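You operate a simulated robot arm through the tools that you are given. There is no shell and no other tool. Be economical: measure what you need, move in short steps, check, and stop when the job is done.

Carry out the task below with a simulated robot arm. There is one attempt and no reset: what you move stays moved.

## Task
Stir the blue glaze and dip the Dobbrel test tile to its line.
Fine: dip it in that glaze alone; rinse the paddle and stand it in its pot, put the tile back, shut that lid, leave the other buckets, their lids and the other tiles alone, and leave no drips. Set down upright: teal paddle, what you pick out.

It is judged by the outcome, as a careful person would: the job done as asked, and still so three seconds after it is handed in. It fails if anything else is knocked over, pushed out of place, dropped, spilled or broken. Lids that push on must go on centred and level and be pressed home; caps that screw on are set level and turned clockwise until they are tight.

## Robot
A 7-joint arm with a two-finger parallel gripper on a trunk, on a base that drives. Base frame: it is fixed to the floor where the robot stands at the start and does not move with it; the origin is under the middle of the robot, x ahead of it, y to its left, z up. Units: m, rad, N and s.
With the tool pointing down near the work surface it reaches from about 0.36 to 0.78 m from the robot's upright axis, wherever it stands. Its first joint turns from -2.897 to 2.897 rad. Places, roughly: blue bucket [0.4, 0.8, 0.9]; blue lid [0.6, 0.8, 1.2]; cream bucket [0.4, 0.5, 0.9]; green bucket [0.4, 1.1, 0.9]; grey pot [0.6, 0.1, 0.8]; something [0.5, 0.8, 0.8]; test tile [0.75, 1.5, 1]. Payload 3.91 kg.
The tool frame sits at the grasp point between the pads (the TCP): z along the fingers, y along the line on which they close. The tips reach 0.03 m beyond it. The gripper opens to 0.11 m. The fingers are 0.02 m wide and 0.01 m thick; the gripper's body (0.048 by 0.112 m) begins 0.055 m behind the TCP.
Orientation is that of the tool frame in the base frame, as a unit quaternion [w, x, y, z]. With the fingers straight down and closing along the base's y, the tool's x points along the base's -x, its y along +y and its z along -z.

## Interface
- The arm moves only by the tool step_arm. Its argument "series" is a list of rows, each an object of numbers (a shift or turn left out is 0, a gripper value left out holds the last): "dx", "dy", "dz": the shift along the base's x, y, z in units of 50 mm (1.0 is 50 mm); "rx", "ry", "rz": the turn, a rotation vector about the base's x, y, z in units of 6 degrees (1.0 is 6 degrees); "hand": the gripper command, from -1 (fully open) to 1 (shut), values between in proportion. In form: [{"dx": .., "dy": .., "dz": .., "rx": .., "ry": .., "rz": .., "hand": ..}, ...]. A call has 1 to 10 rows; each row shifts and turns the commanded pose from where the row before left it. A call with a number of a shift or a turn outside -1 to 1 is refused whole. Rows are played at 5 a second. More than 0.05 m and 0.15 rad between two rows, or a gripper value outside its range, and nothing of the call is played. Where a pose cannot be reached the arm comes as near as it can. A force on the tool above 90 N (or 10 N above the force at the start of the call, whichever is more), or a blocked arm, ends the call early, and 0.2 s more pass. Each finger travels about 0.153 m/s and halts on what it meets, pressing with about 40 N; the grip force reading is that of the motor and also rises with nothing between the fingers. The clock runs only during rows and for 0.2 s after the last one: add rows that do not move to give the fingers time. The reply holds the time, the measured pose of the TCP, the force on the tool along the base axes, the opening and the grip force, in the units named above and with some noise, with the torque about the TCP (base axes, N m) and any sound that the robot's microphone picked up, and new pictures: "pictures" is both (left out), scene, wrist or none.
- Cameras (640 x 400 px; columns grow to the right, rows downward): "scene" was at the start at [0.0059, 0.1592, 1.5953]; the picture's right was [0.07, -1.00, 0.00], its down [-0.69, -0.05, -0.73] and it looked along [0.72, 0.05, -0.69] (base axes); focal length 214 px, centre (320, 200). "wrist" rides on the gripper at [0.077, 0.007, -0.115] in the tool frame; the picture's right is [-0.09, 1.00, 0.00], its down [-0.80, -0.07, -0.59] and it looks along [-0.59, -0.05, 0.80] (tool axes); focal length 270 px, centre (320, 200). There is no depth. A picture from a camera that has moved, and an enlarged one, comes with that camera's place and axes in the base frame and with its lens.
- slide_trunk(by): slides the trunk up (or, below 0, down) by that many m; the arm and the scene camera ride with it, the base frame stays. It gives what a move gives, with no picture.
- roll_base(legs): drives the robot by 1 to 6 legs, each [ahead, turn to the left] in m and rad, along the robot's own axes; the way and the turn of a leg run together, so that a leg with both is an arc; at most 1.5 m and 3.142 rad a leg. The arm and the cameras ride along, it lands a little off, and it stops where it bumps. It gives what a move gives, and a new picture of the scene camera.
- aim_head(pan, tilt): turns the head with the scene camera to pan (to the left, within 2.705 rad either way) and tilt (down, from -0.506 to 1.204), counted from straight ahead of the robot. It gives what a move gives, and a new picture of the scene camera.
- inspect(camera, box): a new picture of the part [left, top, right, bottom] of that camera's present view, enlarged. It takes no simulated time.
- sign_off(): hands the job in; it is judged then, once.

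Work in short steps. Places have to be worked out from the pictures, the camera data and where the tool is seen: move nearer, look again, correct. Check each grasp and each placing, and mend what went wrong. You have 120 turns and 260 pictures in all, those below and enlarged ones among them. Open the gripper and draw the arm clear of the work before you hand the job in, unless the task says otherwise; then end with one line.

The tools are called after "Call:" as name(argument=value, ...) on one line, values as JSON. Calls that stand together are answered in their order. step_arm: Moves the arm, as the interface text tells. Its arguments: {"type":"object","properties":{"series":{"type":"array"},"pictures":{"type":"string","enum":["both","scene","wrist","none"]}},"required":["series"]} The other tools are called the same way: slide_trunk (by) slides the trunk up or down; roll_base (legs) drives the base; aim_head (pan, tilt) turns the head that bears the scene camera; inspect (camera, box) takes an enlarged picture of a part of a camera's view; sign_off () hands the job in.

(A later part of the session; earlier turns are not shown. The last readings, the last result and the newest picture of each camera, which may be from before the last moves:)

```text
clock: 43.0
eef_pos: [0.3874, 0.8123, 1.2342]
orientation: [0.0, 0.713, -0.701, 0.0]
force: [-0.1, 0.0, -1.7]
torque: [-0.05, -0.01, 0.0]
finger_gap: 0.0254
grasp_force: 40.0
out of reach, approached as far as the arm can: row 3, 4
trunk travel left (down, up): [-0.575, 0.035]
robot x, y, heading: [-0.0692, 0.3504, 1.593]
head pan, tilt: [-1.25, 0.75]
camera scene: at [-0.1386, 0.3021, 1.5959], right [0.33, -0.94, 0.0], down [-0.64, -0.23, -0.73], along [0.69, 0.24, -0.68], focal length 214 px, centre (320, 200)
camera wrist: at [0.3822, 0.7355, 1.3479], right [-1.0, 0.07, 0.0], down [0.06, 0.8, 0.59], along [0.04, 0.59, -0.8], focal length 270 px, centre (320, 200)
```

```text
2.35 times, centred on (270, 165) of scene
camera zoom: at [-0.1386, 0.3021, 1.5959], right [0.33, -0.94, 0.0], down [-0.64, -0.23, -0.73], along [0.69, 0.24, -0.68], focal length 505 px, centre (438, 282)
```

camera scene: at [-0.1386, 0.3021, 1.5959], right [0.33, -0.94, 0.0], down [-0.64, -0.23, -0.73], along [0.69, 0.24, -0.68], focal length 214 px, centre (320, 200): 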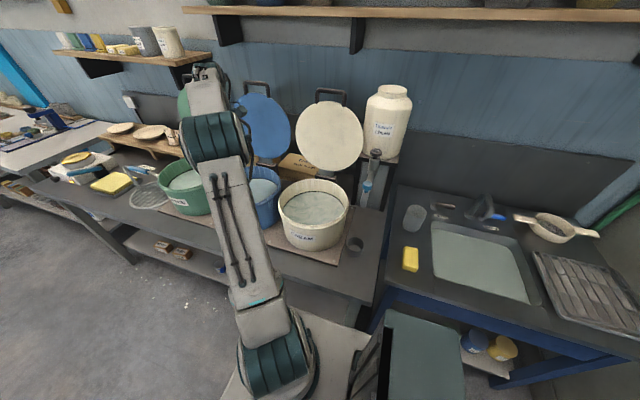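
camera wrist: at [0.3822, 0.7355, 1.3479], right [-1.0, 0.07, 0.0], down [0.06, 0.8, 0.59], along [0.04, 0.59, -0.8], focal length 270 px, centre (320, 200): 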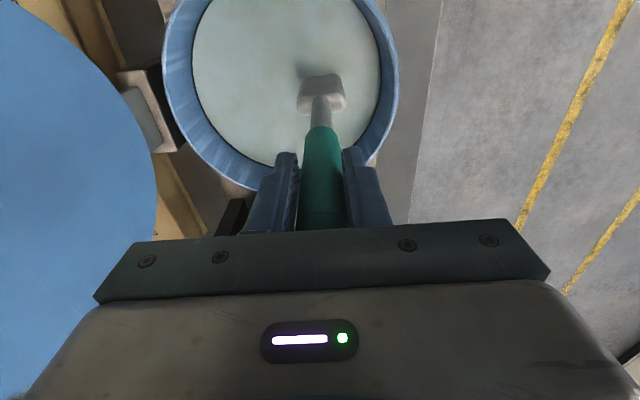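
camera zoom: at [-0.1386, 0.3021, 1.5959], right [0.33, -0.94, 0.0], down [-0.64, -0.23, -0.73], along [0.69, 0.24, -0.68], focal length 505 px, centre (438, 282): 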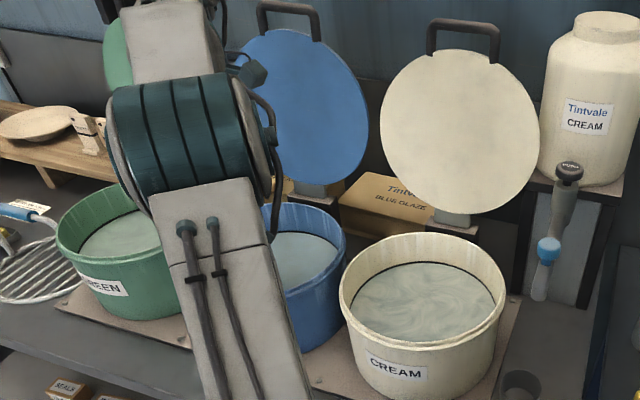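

Reach fell short at this height. Lowering the trunk should increase reach, so I raise the arm and drop the trunk in alternation.

Call:
step_arm(series=[{"dz": 1}, {"dz": 0.8}], pictures="none")

Call:
slide_trunk(by=-0.1)

Call:
step_arm(series=[{"dz": 1}, {"dz": 1}], pictures="none")

Call:
slide_trunk(by=-0.1)

Call:
step_arm(series=[{"dz": 1}, {"dz": 1}], pictures="none")

Call:
slide_trunk(by=-0.08)

```text
clock: 43.6
eef_pos: [0.3876, 0.8123, 1.3237]
orientation: [0.001, 0.713, -0.701, 0.0]
force: [-0.6, -1.0, -1.4]
torque: [-0.05, 0.02, -0.03]
finger_gap: 0.0252
grasp_force: 40.3
trunk travel left (down, up): [-0.575, 0.035]
robot x, y, heading: [-0.0671, 0.3542, 1.591]
head pan, tilt: [-1.25, 0.75]
```

```text
clock: 44.9
eef_pos: [0.3882, 0.8133, 1.2242]
orientation: [0.0, 0.713, -0.701, 0.0]
force: [-0.5, -0.1, -1.1]
torque: [-0.01, 0.02, 0.02]
finger_gap: 0.0252
grasp_force: 40.2
trunk travel left (down, up): [-0.475, 0.135]
robot x, y, heading: [-0.0668, 0.3555, 1.589]
head pan, tilt: [-1.25, 0.75]
```

```text
clock: 45.5
eef_pos: [0.3884, 0.8128, 1.2362]
orientation: [0.0, 0.713, -0.701, 0.0]
force: [0.3, -1.5, -1.8]
torque: [-0.03, 0.02, 0.0]
finger_gap: 0.0251
grasp_force: 40.7
out of reach, approached as far as the arm can: row 1, 2
trunk travel left (down, up): [-0.475, 0.135]
robot x, y, heading: [-0.0688, 0.3489, 1.592]
head pan, tilt: [-1.25, 0.75]
```

```text
clock: 46.9
eef_pos: [0.3867, 0.8107, 1.1405]
orientation: [-0.006, 0.713, -0.701, 0.0]
force: [3.0, 1.4, 27.2]
torque: [0.79, -0.01, -0.07]
finger_gap: 0.0246
grasp_force: 40.3
trunk travel left (down, up): [-0.375, 0.235]
robot x, y, heading: [-0.0674, 0.3535, 1.59]
head pan, tilt: [-1.25, 0.75]
```

```text
clock: 47.5
eef_pos: [0.3673, 0.797, 1.1663]
orientation: [0.0, 0.713, -0.701, 0.0]
force: [-0.6, 0.6, -2.2]
torque: [-0.05, -0.01, -0.01]
finger_gap: 0.0247
grasp_force: 39.9
out of reach, approached as far as the arm can: row 1, 2
trunk travel left (down, up): [-0.375, 0.235]
robot x, y, heading: [-0.0687, 0.3515, 1.592]
head pan, tilt: [-1.25, 0.75]
```

```text
clock: 48.6
eef_pos: [0.3667, 0.7978, 1.0881]
orientation: [-0.001, 0.713, -0.702, 0.0]
force: [0.3, -0.5, -0.5]
torque: [-0.02, -0.01, -0.02]
finger_gap: 0.0001
grasp_force: 37.5
trunk travel left (down, up): [-0.295, 0.315]
robot x, y, heading: [-0.0668, 0.3543, 1.594]
head pan, tilt: [-1.25, 0.75]
```

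The chain went wrong: lowering the trunk cut the reach, the paddle was pressed down and the gripper has lost it. I stop and look.

Call:
step_arm(series=[{"hand": 1}])

Call:
inspect(camera="wrist", box=[140, 0, 460, 200])

Call:
inspect(camera="scene", box=[180, 80, 360, 280])

```text
clock: 49.0
eef_pos: [0.3675, 0.798, 1.0869]
orientation: [-0.001, 0.713, -0.701, 0.0]
force: [1.0, 0.0, -0.3]
torque: [0.01, 0.0, 0.02]
finger_gap: 0.0
grasp_force: 37.8
trunk travel left (down, up): [-0.295, 0.315]
robot x, y, heading: [-0.0726, 0.3505, 1.59]
head pan, tilt: [-1.25, 0.75]
camera scene: at [-0.1385, 0.3019, 1.3159], right [0.33, -0.94, 0.0], down [-0.64, -0.23, -0.73], along [0.69, 0.24, -0.68], focal length 214 px, centre (320, 200)
camera wrist: at [0.3606, 0.7206, 1.2018], right [-1.0, 0.07, 0.0], down [0.06, 0.8, 0.6], along [0.04, 0.59, -0.8], focal length 270 px, centre (320, 200)
```

scene: 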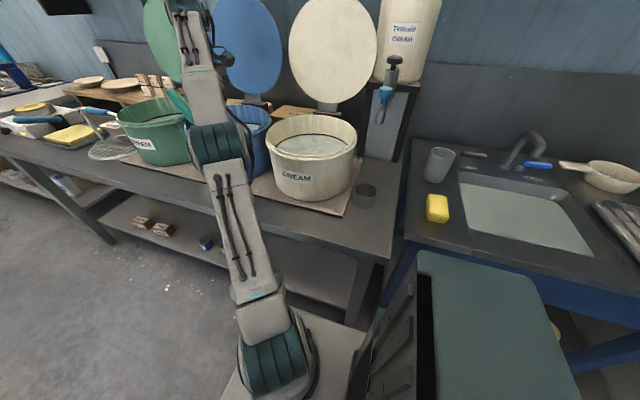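
wrist: 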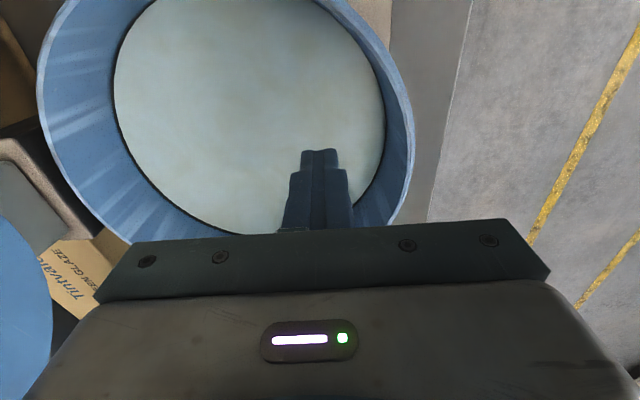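

```text
2.00 times, centred on (300, 100) of wrist
camera zoom: at [0.3606, 0.7206, 1.2018], right [-1.0, 0.07, 0.0], down [0.06, 0.8, 0.6], along [0.04, 0.59, -0.8], focal length 541 px, centre (360, 400)
```

zoom: 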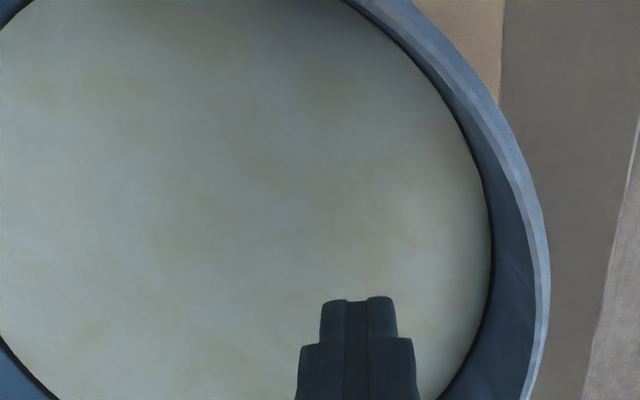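

```text
2.00 times, centred on (270, 180) of scene
camera zoom: at [-0.1385, 0.3019, 1.3159], right [0.33, -0.94, 0.0], down [-0.64, -0.23, -0.73], along [0.69, 0.24, -0.68], focal length 429 px, centre (420, 240)
```

zoom: 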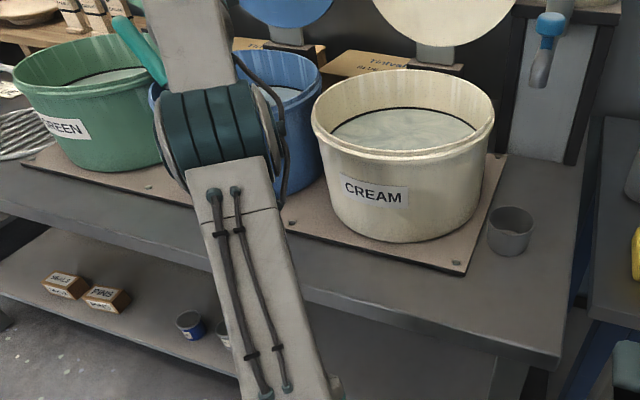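

The paddle is leaning in the blue bucket with its handle toward +y, so it's recoverable. I back the gripper away in -y, then raise the trunk again (reach is better up high).

Call:
step_arm(series=[{"dy": -0.5}, {"dy": -0.5}, {"dy": -0.6}], pictures="wrist")

Call:
slide_trunk(by=0.1)

Call:
step_arm(series=[{"dz": 0}])

```text
clock: 49.8
eef_pos: [0.3678, 0.7173, 1.0875]
orientation: [-0.001, 0.714, -0.7, 0.0]
force: [1.1, 0.6, 0.1]
torque: [0.0, 0.01, 0.02]
finger_gap: 0.0
grasp_force: 37.8
trunk travel left (down, up): [-0.295, 0.315]
robot x, y, heading: [-0.0697, 0.3496, 1.596]
head pan, tilt: [-1.25, 0.75]
camera wrist: at [0.3623, 0.6405, 1.2021], right [-1.0, 0.07, 0.0], down [0.05, 0.8, 0.6], along [0.04, 0.59, -0.8], focal length 270 px, centre (320, 200)
```

wrist: 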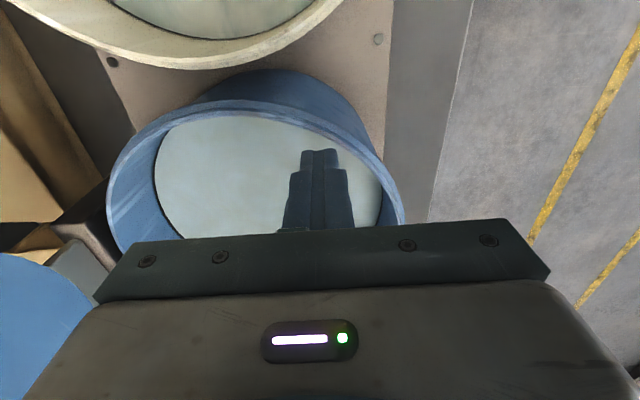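

```text
clock: 51.2
eef_pos: [0.3687, 0.718, 1.1878]
orientation: [-0.001, 0.714, -0.701, 0.0]
force: [0.1, -0.1, -0.1]
torque: [0.01, 0.02, -0.01]
finger_gap: 0.0
grasp_force: 37.7
trunk travel left (down, up): [-0.395, 0.215]
robot x, y, heading: [-0.0645, 0.351, 1.588]
head pan, tilt: [-1.25, 0.75]
```

```text
clock: 51.6
eef_pos: [0.3686, 0.7194, 1.1874]
orientation: [-0.001, 0.713, -0.701, 0.0]
force: [-0.8, -0.3, 0.5]
torque: [-0.02, -0.01, -0.04]
finger_gap: 0.0
grasp_force: 37.6
trunk travel left (down, up): [-0.395, 0.215]
robot x, y, heading: [-0.069, 0.353, 1.587]
head pan, tilt: [-1.25, 0.75]
camera scene: at [-0.1386, 0.3019, 1.4158], right [0.33, -0.94, 0.0], down [-0.64, -0.23, -0.73], along [0.69, 0.24, -0.68], focal length 214 px, centre (320, 200)
camera wrist: at [0.3626, 0.6408, 1.302], right [-1.0, 0.07, 0.0], down [0.06, 0.8, 0.6], along [0.04, 0.59, -0.8], focal length 270 px, centre (320, 200)
```

scene: 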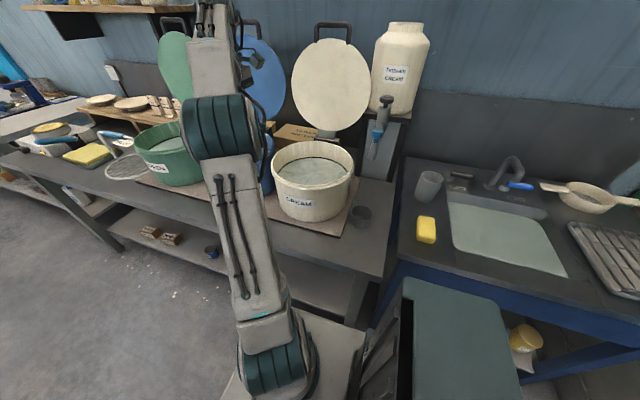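
wrist: 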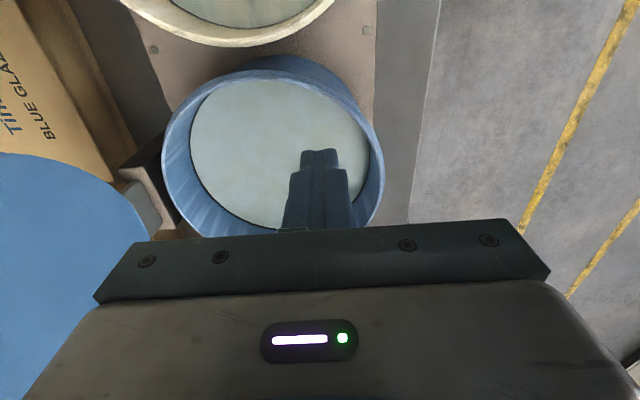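

Bucket unmoved so far as seen. Trunk up the rest of the way, then retract the arm to the aisle side and look for the paddle.

Call:
slide_trunk(by=0.2)

Call:
step_arm(series=[{"dx": -1}, {"dx": -1}, {"dx": -1}, {"dx": -1}, {"dx": -1}, {"dx": -1}, {"dx": -1}, {"dx": -1}])

```text
clock: 53.7
eef_pos: [0.3687, 0.7178, 1.3879]
orientation: [-0.001, 0.713, -0.701, 0.001]
force: [0.3, 0.2, -1.4]
torque: [-0.01, 0.05, -0.02]
finger_gap: 0.0001
grasp_force: 37.6
trunk travel left (down, up): [-0.595, 0.015]
robot x, y, heading: [-0.0655, 0.3505, 1.592]
head pan, tilt: [-1.25, 0.75]
```

```text
clock: 55.5
eef_pos: [-0.0338, 0.7178, 1.3877]
orientation: [-0.001, 0.714, -0.7, 0.0]
force: [0.0, -0.1, -0.3]
torque: [0.01, 0.02, 0.02]
finger_gap: 0.0
grasp_force: 37.8
trunk travel left (down, up): [-0.595, 0.015]
robot x, y, heading: [-0.07, 0.3486, 1.583]
head pan, tilt: [-1.25, 0.75]
camera scene: at [-0.1397, 0.3017, 1.6158], right [0.33, -0.94, 0.0], down [-0.64, -0.23, -0.73], along [0.69, 0.24, -0.68], focal length 214 px, centre (320, 200)
camera wrist: at [-0.0399, 0.6412, 1.5019], right [-1.0, 0.07, 0.0], down [0.06, 0.8, 0.6], along [0.04, 0.59, -0.8], focal length 270 px, centre (320, 200)
```

scene: 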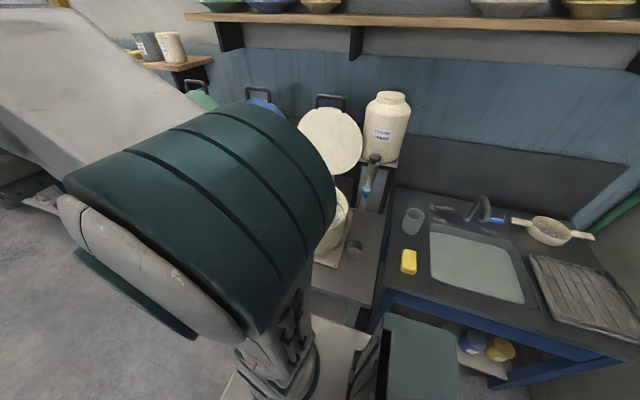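
wrist: 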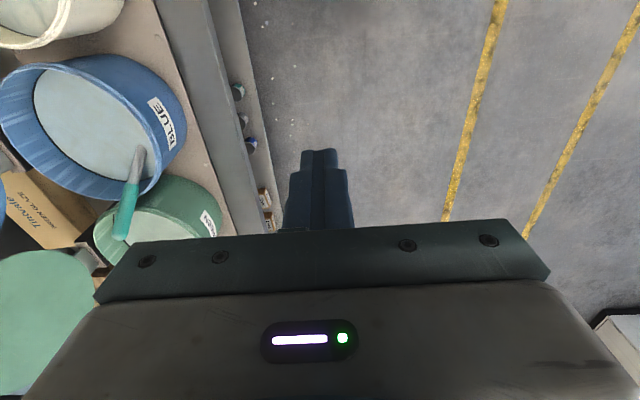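

The paddle leans on the blue rim, its handle tip over the green bucket. I drive ahead to work from closer by.

Call:
roll_base(legs=[[0.4, 0]])

Call:
step_arm(series=[{"dy": -0.9, "dx": 0.4}, {"dy": -0.9, "dx": 0.4}, {"dy": -0.9, "dx": 0.4}, {"dx": 1}, {"dx": 1}, {"dx": 1}])

```text
clock: 58.0
eef_pos: [-0.0395, 1.1208, 1.3872]
orientation: [-0.001, 0.713, -0.701, 0.0]
force: [0.5, -0.4, -0.5]
torque: [0.03, 0.03, -0.01]
finger_gap: 0.0
grasp_force: 37.9
trunk travel left (down, up): [-0.595, 0.015]
robot x, y, heading: [-0.0772, 0.7521, 1.586]
head pan, tilt: [-1.25, 0.75]
camera scene: at [-0.1464, 0.7035, 1.6159], right [0.33, -0.94, 0.0], down [-0.64, -0.23, -0.73], along [0.69, 0.24, -0.68], focal length 214 px, centre (320, 200)
```

scene: 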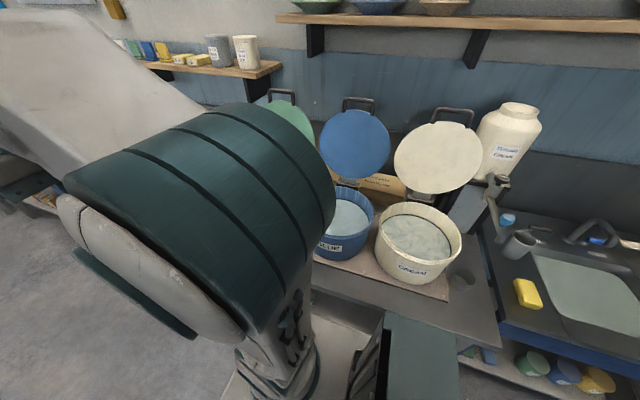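

```text
clock: 59.4
eef_pos: [0.1707, 0.9861, 1.3872]
orientation: [-0.001, 0.714, -0.701, 0.0]
force: [0.5, -0.5, 0.0]
torque: [-0.02, 0.01, -0.02]
finger_gap: 0.0
grasp_force: 38.0
trunk travel left (down, up): [-0.595, 0.015]
robot x, y, heading: [-0.074, 0.7526, 1.589]
head pan, tilt: [-1.25, 0.75]
camera scene: at [-0.145, 0.7038, 1.6159], right [0.33, -0.94, 0.0], down [-0.64, -0.23, -0.73], along [0.69, 0.24, -0.68], focal length 214 px, centre (320, 200)
camera wrist: at [0.1656, 0.9084, 1.5009], right [-1.0, 0.07, 0.0], down [0.06, 0.8, 0.6], along [0.04, 0.59, -0.8], focal length 270 px, centre (320, 200)
```

scene: 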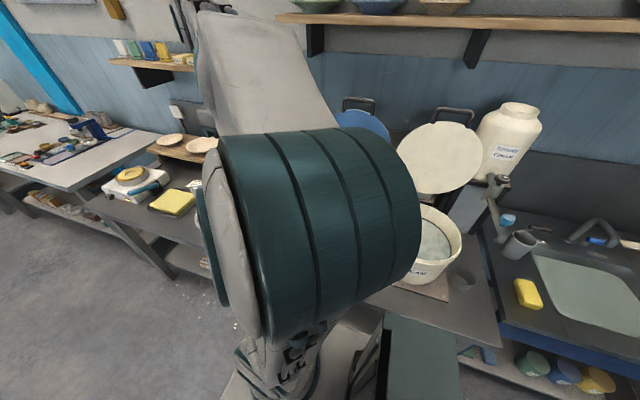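
wrist: 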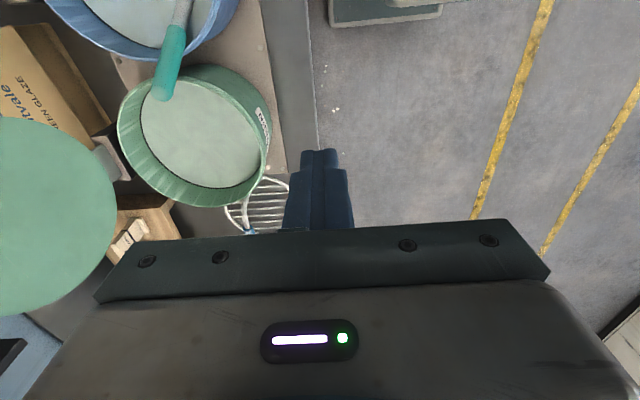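

Triangulated: handle tip ≈ (0.40, 1.00, 1.10), leaning 38° toward +y. I open the gripper, tilt the tool to match the handle's axis, and go to a pre-grasp point back along the axis.

Call:
step_arm(series=[{"rx": -0.9, "hand": -0.2, "dx": 0.8}, {"rx": -0.9, "dx": 0.8}, {"rx": -0.9, "dx": 0.8}, {"rx": -0.9, "dx": 0.8}, {"rx": -0.9, "dx": 0.8}, {"rx": -0.9, "dx": 0.7}, {"rx": -0.93, "dy": 0.5}, {"dy": 0.7, "dz": -0.5}, {"dz": -1}])

```text
clock: 61.4
eef_pos: [0.4073, 1.0447, 1.3105]
orientation: [0.231, 0.675, -0.663, 0.228]
force: [0.5, -0.4, 0.0]
torque: [0.04, 0.05, 0.04]
finger_gap: 0.0661
grasp_force: 0.0
trunk travel left (down, up): [-0.595, 0.015]
robot x, y, heading: [-0.0778, 0.753, 1.586]
head pan, tilt: [-1.25, 0.75]
camera scene: at [-0.1461, 0.7024, 1.6159], right [0.33, -0.94, 0.0], down [-0.64, -0.23, -0.73], along [0.69, 0.24, -0.68], focal length 214 px, centre (320, 200)
camera wrist: at [0.4003, 1.0545, 1.4481], right [-1.0, 0.05, -0.04], down [0.06, 1.0, -0.02], along [0.04, -0.03, -1.0], focal length 270 px, centre (320, 200)
```

scene: 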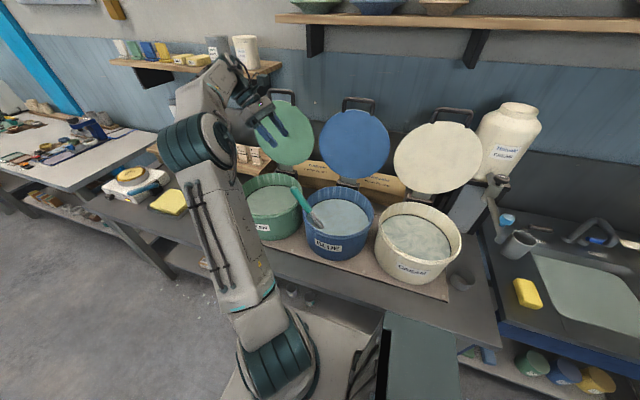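
wrist: 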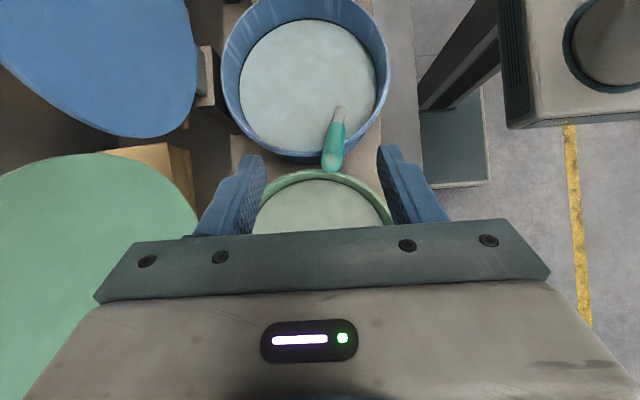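

The view confirms tip at (0.399, 1.0, 1.10). I yaw slightly to match the handle and descend to a pre-grasp 8 cm back along its axis.

Call:
step_arm(series=[{"rz": -0.8, "dz": -0.8}, {"rz": -0.8, "dz": -0.8}, {"dz": -0.85, "dy": -0.1}, {"dz": -0.84, "dy": -0.07, "dx": -0.04}])

Call:
inspect(camera="scene", box=[210, 80, 410, 280])

```text
clock: 62.4
eef_pos: [0.4028, 1.0341, 1.1483]
orientation: [-0.25, -0.616, 0.718, -0.207]
force: [0.0, 0.7, 0.1]
torque: [0.02, -0.03, 0.02]
finger_gap: 0.0661
grasp_force: 0.1
trunk travel left (down, up): [-0.595, 0.015]
robot x, y, heading: [-0.075, 0.7515, 1.593]
head pan, tilt: [-1.25, 0.75]
camera scene: at [-0.1457, 0.7031, 1.6159], right [0.33, -0.94, 0.0], down [-0.64, -0.23, -0.73], along [0.69, 0.24, -0.68], focal length 214 px, centre (320, 200)
camera wrist: at [0.3992, 1.0457, 1.2854], right [-0.97, 0.22, -0.04], down [0.22, 0.97, -0.02], along [0.04, -0.03, -1.0], focal length 270 px, centre (320, 200)
```

scene: 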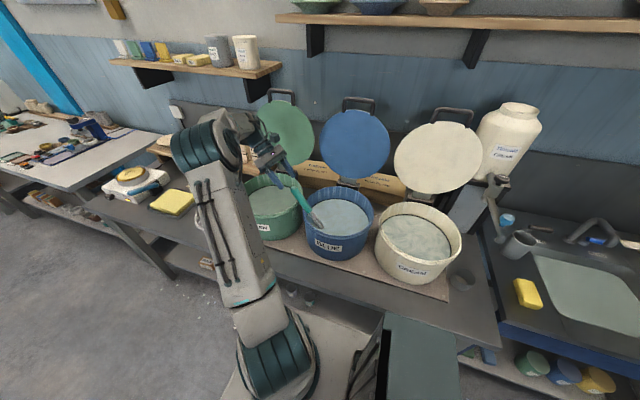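
wrist: 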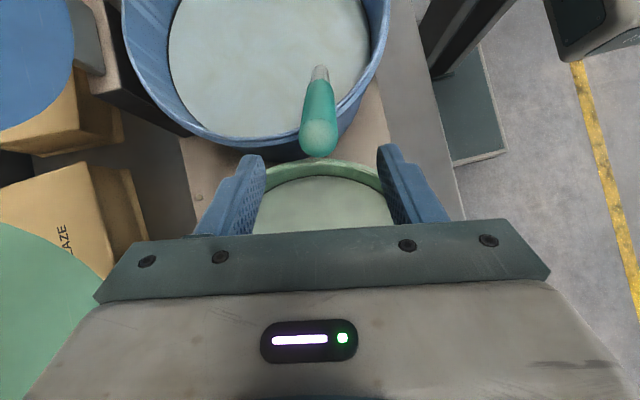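

```text
2.00 times, centred on (310, 180) of scene
camera zoom: at [-0.1457, 0.7031, 1.6159], right [0.33, -0.94, 0.0], down [-0.64, -0.23, -0.73], along [0.69, 0.24, -0.68], focal length 429 px, centre (340, 240)
```

zoom: 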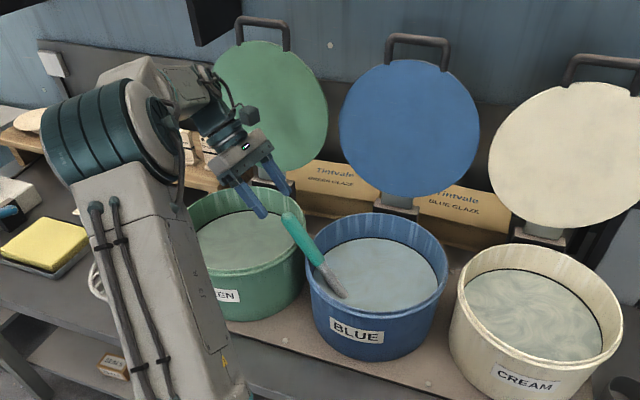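

Aligned. Advance along the axis and close.

Call:
step_arm(series=[{"dx": -0.07, "dy": -0.47, "dz": -0.65}, {"dx": -0.07, "dy": -0.47, "dz": -0.65}, {"dx": 0}, {"hand": 0.2}, {"hand": 0.6}, {"hand": 1}, {"hand": 1}, {"hand": 1}])

Call:
inspect(camera="scene", box=[210, 80, 410, 280])

```text
clock: 64.2
eef_pos: [0.3968, 0.9869, 1.0824]
orientation: [-0.249, -0.617, 0.716, -0.209]
force: [-0.8, 0.5, -0.3]
torque: [0.1, 0.12, -0.06]
finger_gap: 0.0274
grasp_force: 39.4
trunk travel left (down, up): [-0.595, 0.015]
robot x, y, heading: [-0.0744, 0.7511, 1.593]
head pan, tilt: [-1.25, 0.75]
camera scene: at [-0.146, 0.7029, 1.6158], right [0.33, -0.94, 0.0], down [-0.64, -0.23, -0.73], along [0.69, 0.24, -0.68], focal length 214 px, centre (320, 200)
camera wrist: at [0.3925, 0.9975, 1.2202], right [-0.97, 0.22, -0.04], down [0.22, 0.97, -0.02], along [0.04, -0.03, -1.0], focal length 270 px, centre (320, 200)
```

scene: 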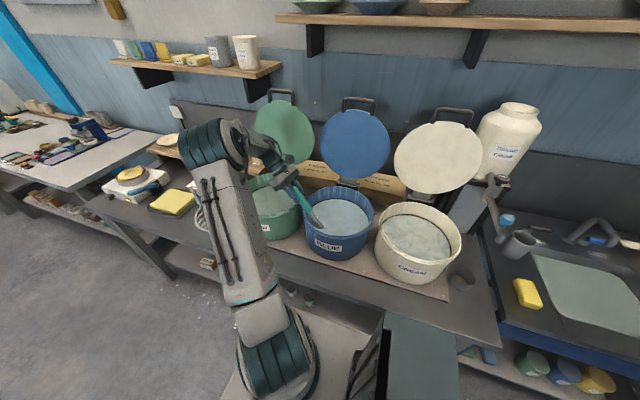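
wrist: 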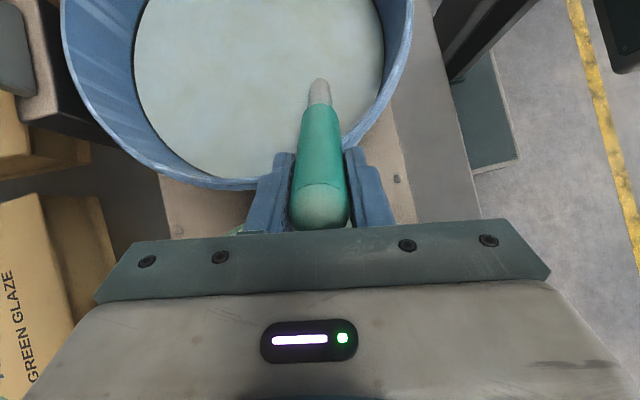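

```text
2.00 times, centred on (310, 180) of scene
camera zoom: at [-0.146, 0.7029, 1.6158], right [0.33, -0.94, 0.0], down [-0.64, -0.23, -0.73], along [0.69, 0.24, -0.68], focal length 429 px, centre (340, 240)
```

zoom: 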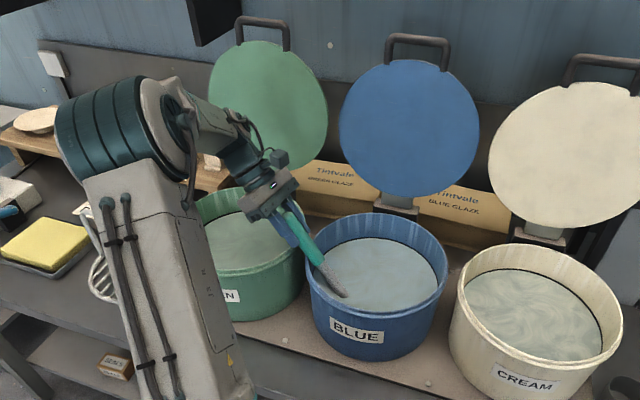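

Firm grip. I ease the paddle up and bring it upright, keeping its blade inside the blue bucket the whole way.

Call:
step_arm(series=[{"dz": 0.6}, {"rx": 0.891, "ry": -0.151, "dx": 0.08, "dy": -0.43, "dz": 0.29}, {"rx": 0.891, "ry": -0.151, "dx": 0.08, "dy": -0.43, "dz": 0.29}, {"rx": 0.891, "ry": -0.151, "dx": 0.08, "dy": -0.43, "dz": 0.29}, {"rx": 0.891, "ry": -0.151, "dx": 0.08, "dy": -0.43, "dz": 0.29}, {"rx": 0.891, "ry": -0.151, "dx": 0.08, "dy": -0.43, "dz": 0.29}, {"rx": 0.891, "ry": -0.151, "dx": 0.08, "dy": -0.43, "dz": 0.29}, {"rx": 0.891, "ry": -0.151, "dx": 0.08, "dy": -0.43, "dz": 0.29}])

Call:
inspect(camera="scene", box=[210, 80, 410, 280])

```text
clock: 66.0
eef_pos: [0.4253, 0.8389, 1.2147]
orientation: [0.002, -0.652, 0.758, 0.0]
force: [0.0, -0.1, -1.8]
torque: [0.02, 0.02, 0.05]
finger_gap: 0.0276
grasp_force: 39.7
trunk travel left (down, up): [-0.595, 0.015]
robot x, y, heading: [-0.0795, 0.7532, 1.594]
head pan, tilt: [-1.25, 0.75]
camera scene: at [-0.146, 0.702, 1.6158], right [0.33, -0.94, 0.0], down [-0.64, -0.23, -0.73], along [0.69, 0.24, -0.68], focal length 214 px, centre (320, 200)
camera wrist: at [0.4061, 0.7635, 1.3291], right [-0.97, 0.24, 0.0], down [0.19, 0.78, 0.6], along [0.14, 0.58, -0.8], focal length 270 px, centre (320, 200)
```

scene: 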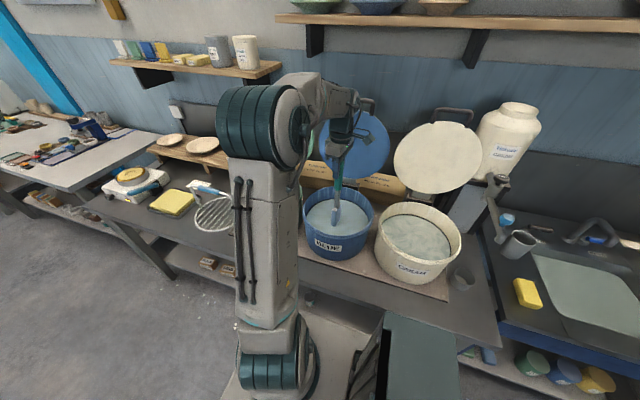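
wrist: 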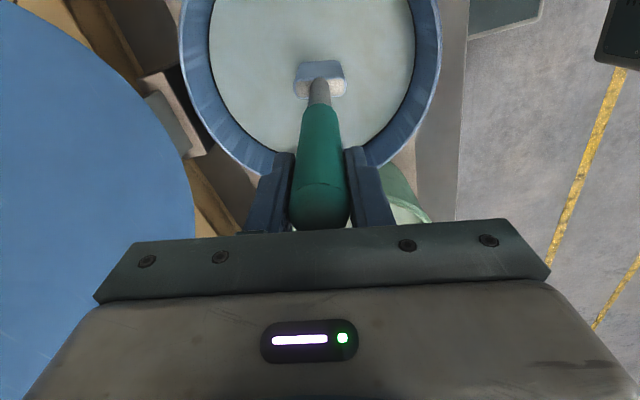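

```text
2.00 times, centred on (310, 180) of scene
camera zoom: at [-0.146, 0.702, 1.6158], right [0.33, -0.94, 0.0], down [-0.64, -0.23, -0.73], along [0.69, 0.24, -0.68], focal length 429 px, centre (340, 240)
```

zoom: 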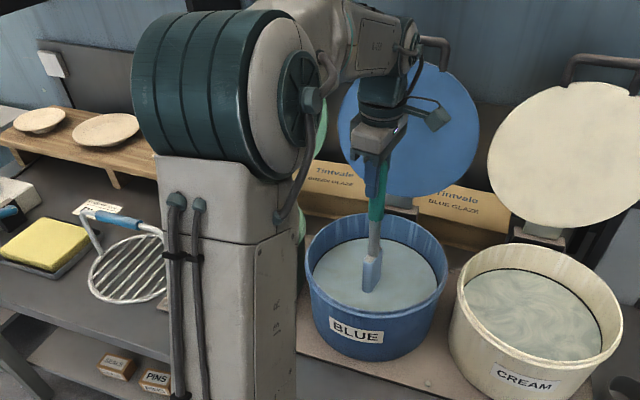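

The paddle is upright in the blue glaze, nicely centred. I lower it near the bottom and move out to start a stirring circle of 5.5 cm radius.

Call:
step_arm(series=[{"dz": -0.4}, {"dz": -0.4}, {"dx": 0.6}, {"dx": 0.55, "dy": -0.08}], pictures="wrist")

```text
clock: 67.0
eef_pos: [0.4823, 0.8356, 1.1748]
orientation: [0.001, -0.652, 0.758, 0.0]
force: [-0.3, 1.1, -2.4]
torque: [0.02, 0.0, 0.05]
finger_gap: 0.0276
grasp_force: 39.9
trunk travel left (down, up): [-0.595, 0.015]
robot x, y, heading: [-0.0742, 0.7545, 1.592]
head pan, tilt: [-1.25, 0.75]
camera wrist: at [0.4642, 0.7608, 1.2889], right [-0.97, 0.24, 0.0], down [0.19, 0.78, 0.6], along [0.14, 0.58, -0.8], focal length 270 px, centre (320, 200)
```

wrist: 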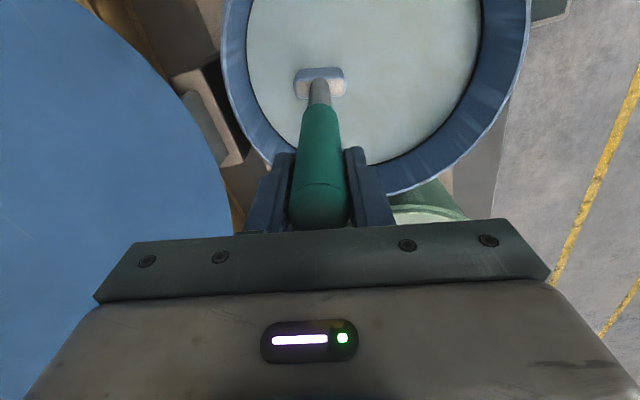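

Clear of walls. First revolution.

Call:
step_arm(series=[{"dx": -0.21, "dy": 0.647}, {"dx": -0.55, "dy": 0.4}, {"dx": -0.68}, {"dx": -0.55, "dy": -0.4}, {"dx": -0.21, "dy": -0.647}, {"dx": 0.21, "dy": -0.647}, {"dx": 0.55, "dy": -0.4}, {"dx": 0.68}, {"dx": 0.55, "dy": 0.4}, {"dx": 0.21, "dy": 0.647}], pictures="wrist")

```text
clock: 69.2
eef_pos: [0.4829, 0.8373, 1.1722]
orientation: [0.001, -0.652, 0.758, 0.0]
force: [-0.4, 0.2, -1.6]
torque: [0.02, 0.01, 0.0]
finger_gap: 0.0273
grasp_force: 40.2
trunk travel left (down, up): [-0.595, 0.015]
robot x, y, heading: [-0.0727, 0.7538, 1.591]
head pan, tilt: [-1.25, 0.75]
camera wrist: at [0.4642, 0.7616, 1.2872], right [-0.97, 0.23, 0.0], down [0.19, 0.78, 0.6], along [0.14, 0.58, -0.8], focal length 270 px, centre (320, 200)
```

wrist: 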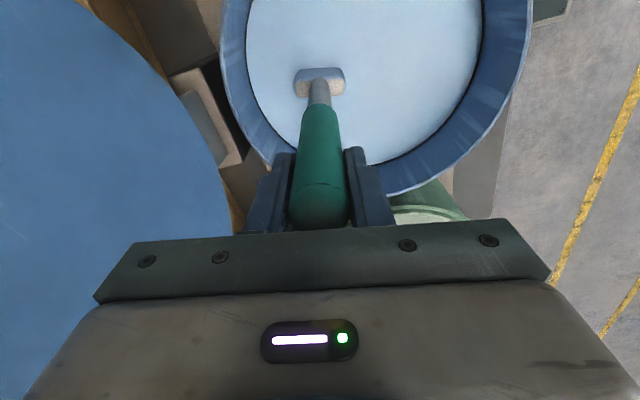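

The glaze colour changed to an even blue already. Two more turns to be thorough.

Call:
step_arm(series=[{"dx": -0.21, "dy": 0.647}, {"dx": -0.55, "dy": 0.4}, {"dx": -0.68}, {"dx": -0.55, "dy": -0.4}, {"dx": -0.21, "dy": -0.647}, {"dx": 0.21, "dy": -0.647}, {"dx": 0.55, "dy": -0.4}, {"dx": 0.68}, {"dx": 0.55, "dy": 0.4}, {"dx": 0.21, "dy": 0.647}], pictures="none")

Call:
step_arm(series=[{"dx": -0.21, "dy": 0.647}, {"dx": -0.55, "dy": 0.4}, {"dx": -0.68}, {"dx": -0.55, "dy": -0.4}, {"dx": -0.21, "dy": -0.647}, {"dx": 0.21, "dy": -0.647}, {"dx": 0.55, "dy": -0.4}, {"dx": 0.68}, {"dx": 0.55, "dy": 0.4}, {"dx": 0.21, "dy": 0.647}], pictures="wrist")

```text
clock: 71.4
eef_pos: [0.4795, 0.8329, 1.1755]
orientation: [0.001, -0.653, 0.758, 0.0]
force: [-0.3, 0.2, -1.9]
torque: [-0.01, -0.01, 0.02]
finger_gap: 0.0273
grasp_force: 40.1
trunk travel left (down, up): [-0.595, 0.015]
robot x, y, heading: [-0.0772, 0.7569, 1.587]
head pan, tilt: [-1.25, 0.75]
```

```text
clock: 73.6
eef_pos: [0.4803, 0.8377, 1.173]
orientation: [0.001, -0.653, 0.757, 0.0]
force: [-0.2, -0.3, -3.0]
torque: [0.02, 0.01, -0.01]
finger_gap: 0.0276
grasp_force: 40.4
trunk travel left (down, up): [-0.595, 0.015]
robot x, y, heading: [-0.0763, 0.7532, 1.592]
head pan, tilt: [-1.25, 0.75]
camera wrist: at [0.4621, 0.7631, 1.2885], right [-0.97, 0.23, 0.0], down [0.19, 0.78, 0.6], along [0.14, 0.58, -0.8], focal length 270 px, centre (320, 200)
```

wrist: 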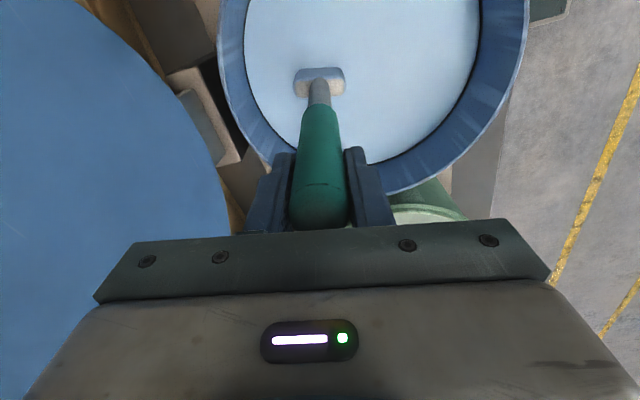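

Evenly blue. I recentre, lift the blade just clear of the surface inside the bucket, and let it drip.

Call:
step_arm(series=[{"dx": -0.5}, {"dx": -0.5}, {"dz": 0.5}, {"dz": 0.5}, {"dz": 0.6}, {}, {}, {}, {}, {}], pictures="none")

Call:
step_arm(series=[{}, {}, {}, {}, {}, {}, {}, {}, {}, {}], pictures="none")

Call:
step_arm(series=[{}, {}, {}, {}, {}, {}, {}, {}, {}, {}], pictures="wrist")

Call:
inspect(camera="scene", box=[270, 130, 400, 280])

```text
clock: 75.8
eef_pos: [0.4327, 0.8351, 1.2551]
orientation: [0.001, -0.652, 0.758, 0.0]
force: [-0.2, -0.2, -2.1]
torque: [0.03, -0.02, -0.01]
finger_gap: 0.0275
grasp_force: 40.3
trunk travel left (down, up): [-0.595, 0.015]
robot x, y, heading: [-0.0754, 0.7557, 1.592]
head pan, tilt: [-1.25, 0.75]
```

```text
clock: 78.0
eef_pos: [0.4315, 0.8336, 1.2535]
orientation: [0.001, -0.652, 0.758, 0.0]
force: [0.2, 0.7, -1.3]
torque: [0.04, 0.01, -0.03]
finger_gap: 0.0273
grasp_force: 40.1
trunk travel left (down, up): [-0.595, 0.015]
robot x, y, heading: [-0.0778, 0.7526, 1.593]
head pan, tilt: [-1.25, 0.75]
```

```text
clock: 80.2
eef_pos: [0.4327, 0.8338, 1.2546]
orientation: [0.002, -0.652, 0.758, 0.0]
force: [0.5, -0.5, -2.1]
torque: [-0.02, 0.03, 0.01]
finger_gap: 0.0273
grasp_force: 40.2
trunk travel left (down, up): [-0.595, 0.015]
robot x, y, heading: [-0.0787, 0.7545, 1.594]
head pan, tilt: [-1.25, 0.75]
camera wrist: at [0.4142, 0.7589, 1.3685], right [-0.97, 0.24, 0.0], down [0.19, 0.78, 0.6], along [0.14, 0.58, -0.8], focal length 270 px, centre (320, 200)
```

wrist: 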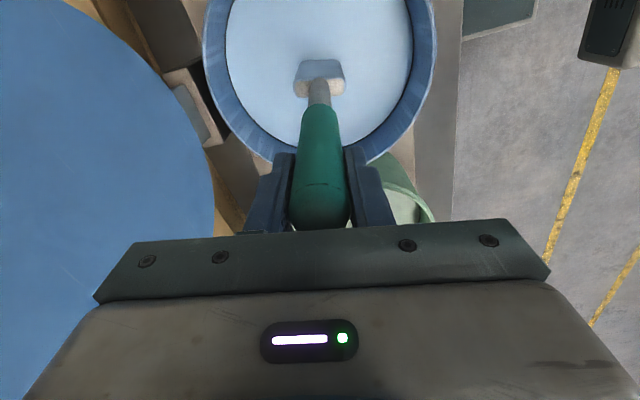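

```text
2.67 times, centred on (335, 205) of scene
camera zoom: at [-0.1459, 0.7028, 1.6159], right [0.33, -0.94, 0.0], down [-0.64, -0.23, -0.73], along [0.69, 0.24, -0.68], focal length 572 px, centre (280, 187)
```

zoom: 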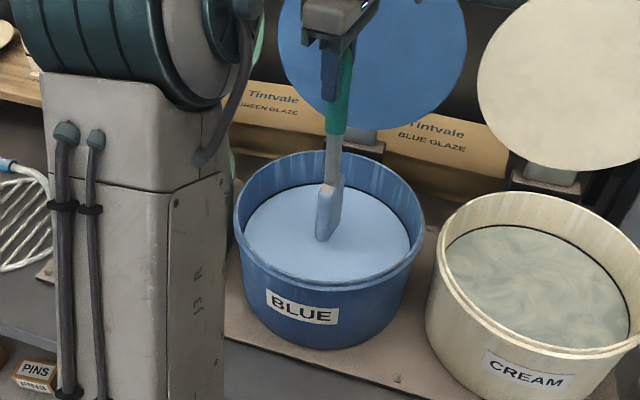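

No drip seen falling, but I'll wait longer and add a small shake-free lift before leaving the bucket.

Call:
step_arm(series=[{}, {}, {}, {}, {}, {}, {}, {}, {}, {}], pictures="none")

Call:
step_arm(series=[{}, {}, {}, {}, {}, {}, {}, {}, {}, {}], pictures="none")

Call:
step_arm(series=[{"dz": 0.5}, {"dz": 0.5}, {"dz": 0.5}, {"dz": 0.6}, {}, {}, {}, {}, {}, {}], pictures="scene")

Call:
inspect(camera="scene", box=[290, 90, 400, 230])

```text
clock: 82.4
eef_pos: [0.4339, 0.8339, 1.255]
orientation: [0.001, -0.652, 0.758, 0.0]
force: [0.4, 0.1, -1.2]
torque: [-0.04, -0.04, 0.0]
finger_gap: 0.0274
grasp_force: 40.0
trunk travel left (down, up): [-0.595, 0.015]
robot x, y, heading: [-0.0748, 0.7562, 1.587]
head pan, tilt: [-1.25, 0.75]
```

```text
clock: 84.6
eef_pos: [0.4328, 0.8319, 1.2545]
orientation: [0.001, -0.652, 0.758, 0.0]
force: [-1.3, -0.1, -2.5]
torque: [0.02, 0.02, 0.02]
finger_gap: 0.0274
grasp_force: 40.0
trunk travel left (down, up): [-0.595, 0.015]
robot x, y, heading: [-0.0777, 0.7503, 1.592]
head pan, tilt: [-1.25, 0.75]
```

```text
clock: 86.8
eef_pos: [0.4314, 0.8335, 1.3594]
orientation: [0.001, -0.651, 0.759, 0.0]
force: [1.2, -0.3, -1.5]
torque: [0.02, 0.01, -0.01]
finger_gap: 0.0273
grasp_force: 40.2
trunk travel left (down, up): [-0.595, 0.015]
robot x, y, heading: [-0.0767, 0.7539, 1.591]
head pan, tilt: [-1.25, 0.75]
camera scene: at [-0.1459, 0.7028, 1.6159], right [0.33, -0.94, 0.0], down [-0.64, -0.23, -0.73], along [0.69, 0.24, -0.68], focal length 214 px, centre (320, 200)
```

scene: 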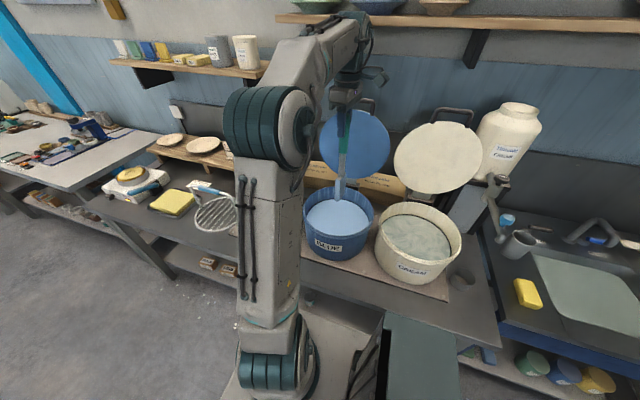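

```text
2.86 times, centred on (345, 160) of scene
camera zoom: at [-0.1459, 0.7028, 1.6159], right [0.33, -0.94, 0.0], down [-0.64, -0.23, -0.73], along [0.69, 0.24, -0.68], focal length 613 px, centre (249, 314)
```

zoom: 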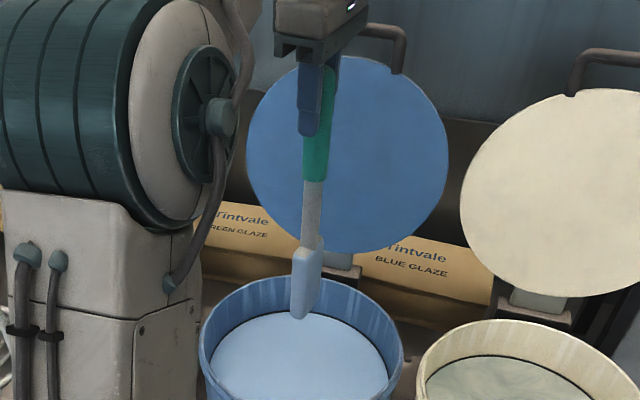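

The blade holds no hanging drop. I carry it out to the aisle side, in front of the robot, avoiding passing over other buckets.

Call:
step_arm(series=[{"dx": -0.88}, {"dx": -0.88}, {"dx": -0.88}, {"dx": -0.4, "dy": 0.74}, {"dx": -0.4, "dy": 0.74}, {"dx": -0.4, "dy": 0.74}, {"dx": -0.4, "dy": 0.74}, {"dx": -0.4, "dy": 0.74}, {"dx": -0.85, "dy": 0.5}, {"dx": -0.85, "dy": 0.5}], pictures="none")

Call:
step_arm(series=[{"dx": -0.9, "dy": 0.3}, {"dx": -0.9, "dy": 0.2}], pictures="wrist")

```text
clock: 89.0
eef_pos: [0.1137, 1.0695, 1.3612]
orientation: [0.001, -0.652, 0.758, -0.001]
force: [0.7, -0.1, -2.1]
torque: [0.02, 0.04, 0.0]
finger_gap: 0.0276
grasp_force: 39.4
trunk travel left (down, up): [-0.595, 0.015]
robot x, y, heading: [-0.0749, 0.7563, 1.591]
head pan, tilt: [-1.25, 0.75]
```

```text
clock: 89.6
eef_pos: [0.0229, 1.0943, 1.36]
orientation: [0.002, -0.652, 0.758, -0.001]
force: [0.2, 0.0, -2.3]
torque: [0.05, 0.0, 0.0]
finger_gap: 0.0274
grasp_force: 40.0
trunk travel left (down, up): [-0.595, 0.015]
robot x, y, heading: [-0.073, 0.7526, 1.59]
head pan, tilt: [-1.25, 0.75]
camera wrist: at [0.0048, 1.0195, 1.4752], right [-0.97, 0.24, 0.0], down [0.19, 0.78, 0.6], along [0.14, 0.58, -0.8], focal length 270 px, centre (320, 200)
```

wrist: 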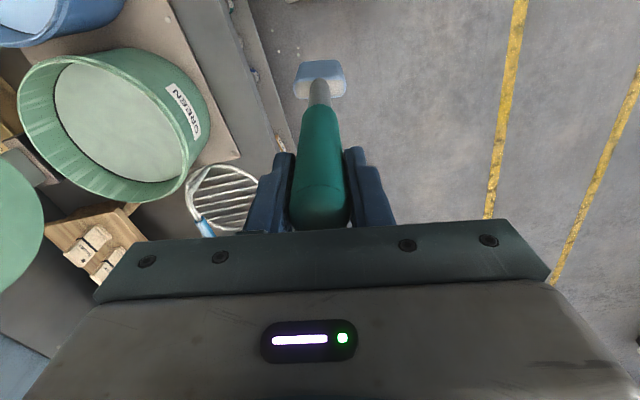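

Blade shows no drip. Reverse to the sink stance near y≈0.1.

Call:
roll_base(legs=[[-0.66, 0]])

Call:
slide_trunk(by=0.013)

Call:
aim_head(pan=-1.5, tilt=0.8)

```text
clock: 93.3
eef_pos: [0.0373, 0.425, 1.3625]
orientation: [0.001, -0.651, 0.759, 0.0]
force: [0.0, -0.2, -2.3]
torque: [0.02, -0.02, 0.01]
finger_gap: 0.0275
grasp_force: 39.8
trunk travel left (down, up): [-0.595, 0.015]
robot x, y, heading: [-0.0687, 0.0837, 1.588]
head pan, tilt: [-1.25, 0.75]
camera scene: at [-0.1345, 0.0348, 1.6158], right [0.33, -0.94, 0.0], down [-0.64, -0.23, -0.73], along [0.69, 0.24, -0.68], focal length 214 px, centre (320, 200)
```

scene: 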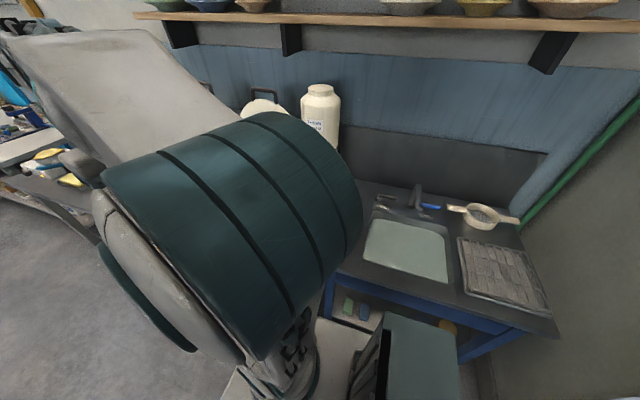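

```text
clock: 94.0
eef_pos: [0.0374, 0.426, 1.3737]
orientation: [0.001, -0.651, 0.759, 0.0]
force: [0.0, 0.8, -2.3]
torque: [0.03, -0.03, 0.02]
finger_gap: 0.0273
grasp_force: 39.7
trunk travel left (down, up): [-0.608, 0.002]
robot x, y, heading: [-0.0622, 0.088, 1.594]
head pan, tilt: [-1.25, 0.75]
```

```text
clock: 94.7
eef_pos: [0.0364, 0.4274, 1.3739]
orientation: [0.001, -0.651, 0.759, 0.0]
force: [0.5, -0.3, -1.6]
torque: [0.0, -0.02, 0.0]
finger_gap: 0.0277
grasp_force: 40.4
trunk travel left (down, up): [-0.608, 0.002]
robot x, y, heading: [-0.0634, 0.0854, 1.588]
head pan, tilt: [-1.499, 0.799]
camera scene: at [-0.1323, 0.015, 1.6249], right [0.09, -1.0, 0.0], down [-0.71, -0.06, -0.7], along [0.69, 0.06, -0.72], focal length 214 px, centre (320, 200)
```

scene: 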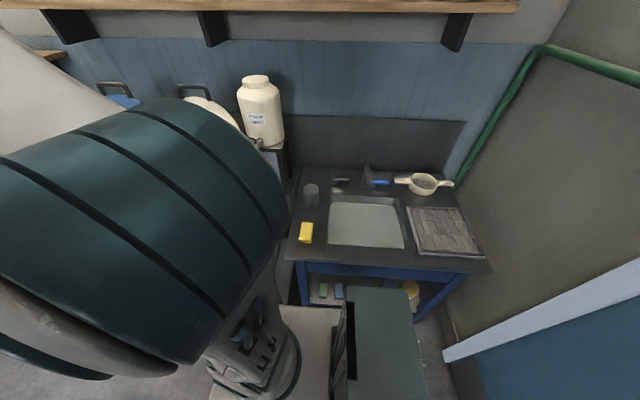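

I swing the arm around to face the sink, at constant height, turning the wrist to match.

Call:
step_arm(series=[{"dx": 0.9, "dy": -0.12, "rz": -0.9}, {"dx": 0.9, "dy": -0.12, "rz": -0.9}, {"dx": 0.84, "dy": -0.5, "rz": -0.9}, {"dx": 0.84, "dy": -0.5, "rz": -0.9}, {"dx": 0.68, "dy": -0.72, "rz": -0.9}, {"dx": 0.68, "dy": -0.72, "rz": -0.9}, {"dx": 0.45, "dy": -0.85, "rz": -0.9}, {"dx": 0.45, "dy": -0.85, "rz": -0.9}, {"dx": 0.3, "dy": -0.9, "rz": -0.9}, {"dx": 0.3, "dy": -0.9, "rz": -0.9}], pictures="none")

Call:
step_arm(series=[{"dx": 0.2, "dy": -0.9, "rz": -0.91}, {"dx": 0.2, "dy": -0.9, "rz": -0.91}, {"dy": -0.5, "rz": -0.91}, {"rz": -0.91}, {"rz": -0.91}])

```text
clock: 96.9
eef_pos: [0.3566, 0.1184, 1.3718]
orientation: [0.001, -0.236, 0.972, -0.002]
force: [-0.1, 1.4, -0.7]
torque: [0.0, 0.02, 0.02]
finger_gap: 0.0276
grasp_force: 39.7
trunk travel left (down, up): [-0.608, 0.002]
robot x, y, heading: [-0.065, 0.0869, 1.585]
head pan, tilt: [-1.499, 0.799]
```

```text
clock: 98.1
eef_pos: [0.3739, 0.0034, 1.3734]
orientation: [0.002, -0.001, 1.0, -0.001]
force: [0.1, -0.6, -1.7]
torque: [0.03, 0.0, -0.01]
finger_gap: 0.0276
grasp_force: 39.9
trunk travel left (down, up): [-0.608, 0.002]
robot x, y, heading: [-0.0643, 0.0863, 1.592]
head pan, tilt: [-1.499, 0.799]
camera scene: at [-0.132, 0.0147, 1.6248], right [0.09, -1.0, 0.0], down [-0.71, -0.06, -0.7], along [0.69, 0.06, -0.72], focal length 214 px, centre (320, 200)
camera wrist: at [0.2972, 0.011, 1.4879], right [0.09, 1.0, 0.0], down [0.8, -0.07, 0.6], along [0.59, -0.06, -0.8], focal length 270 px, centre (320, 200)
```

scene: 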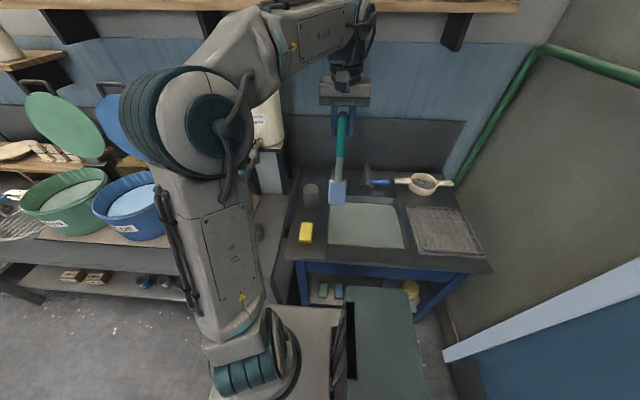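
wrist: 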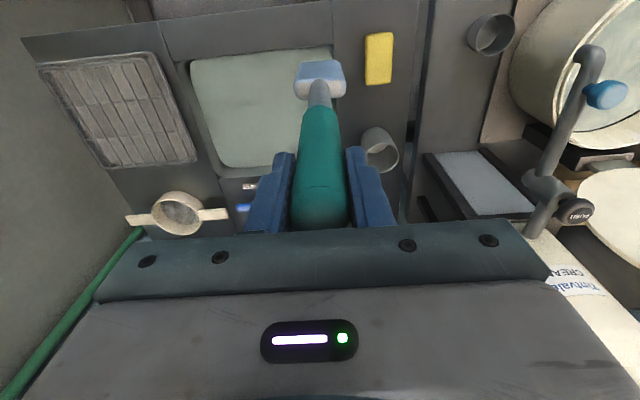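

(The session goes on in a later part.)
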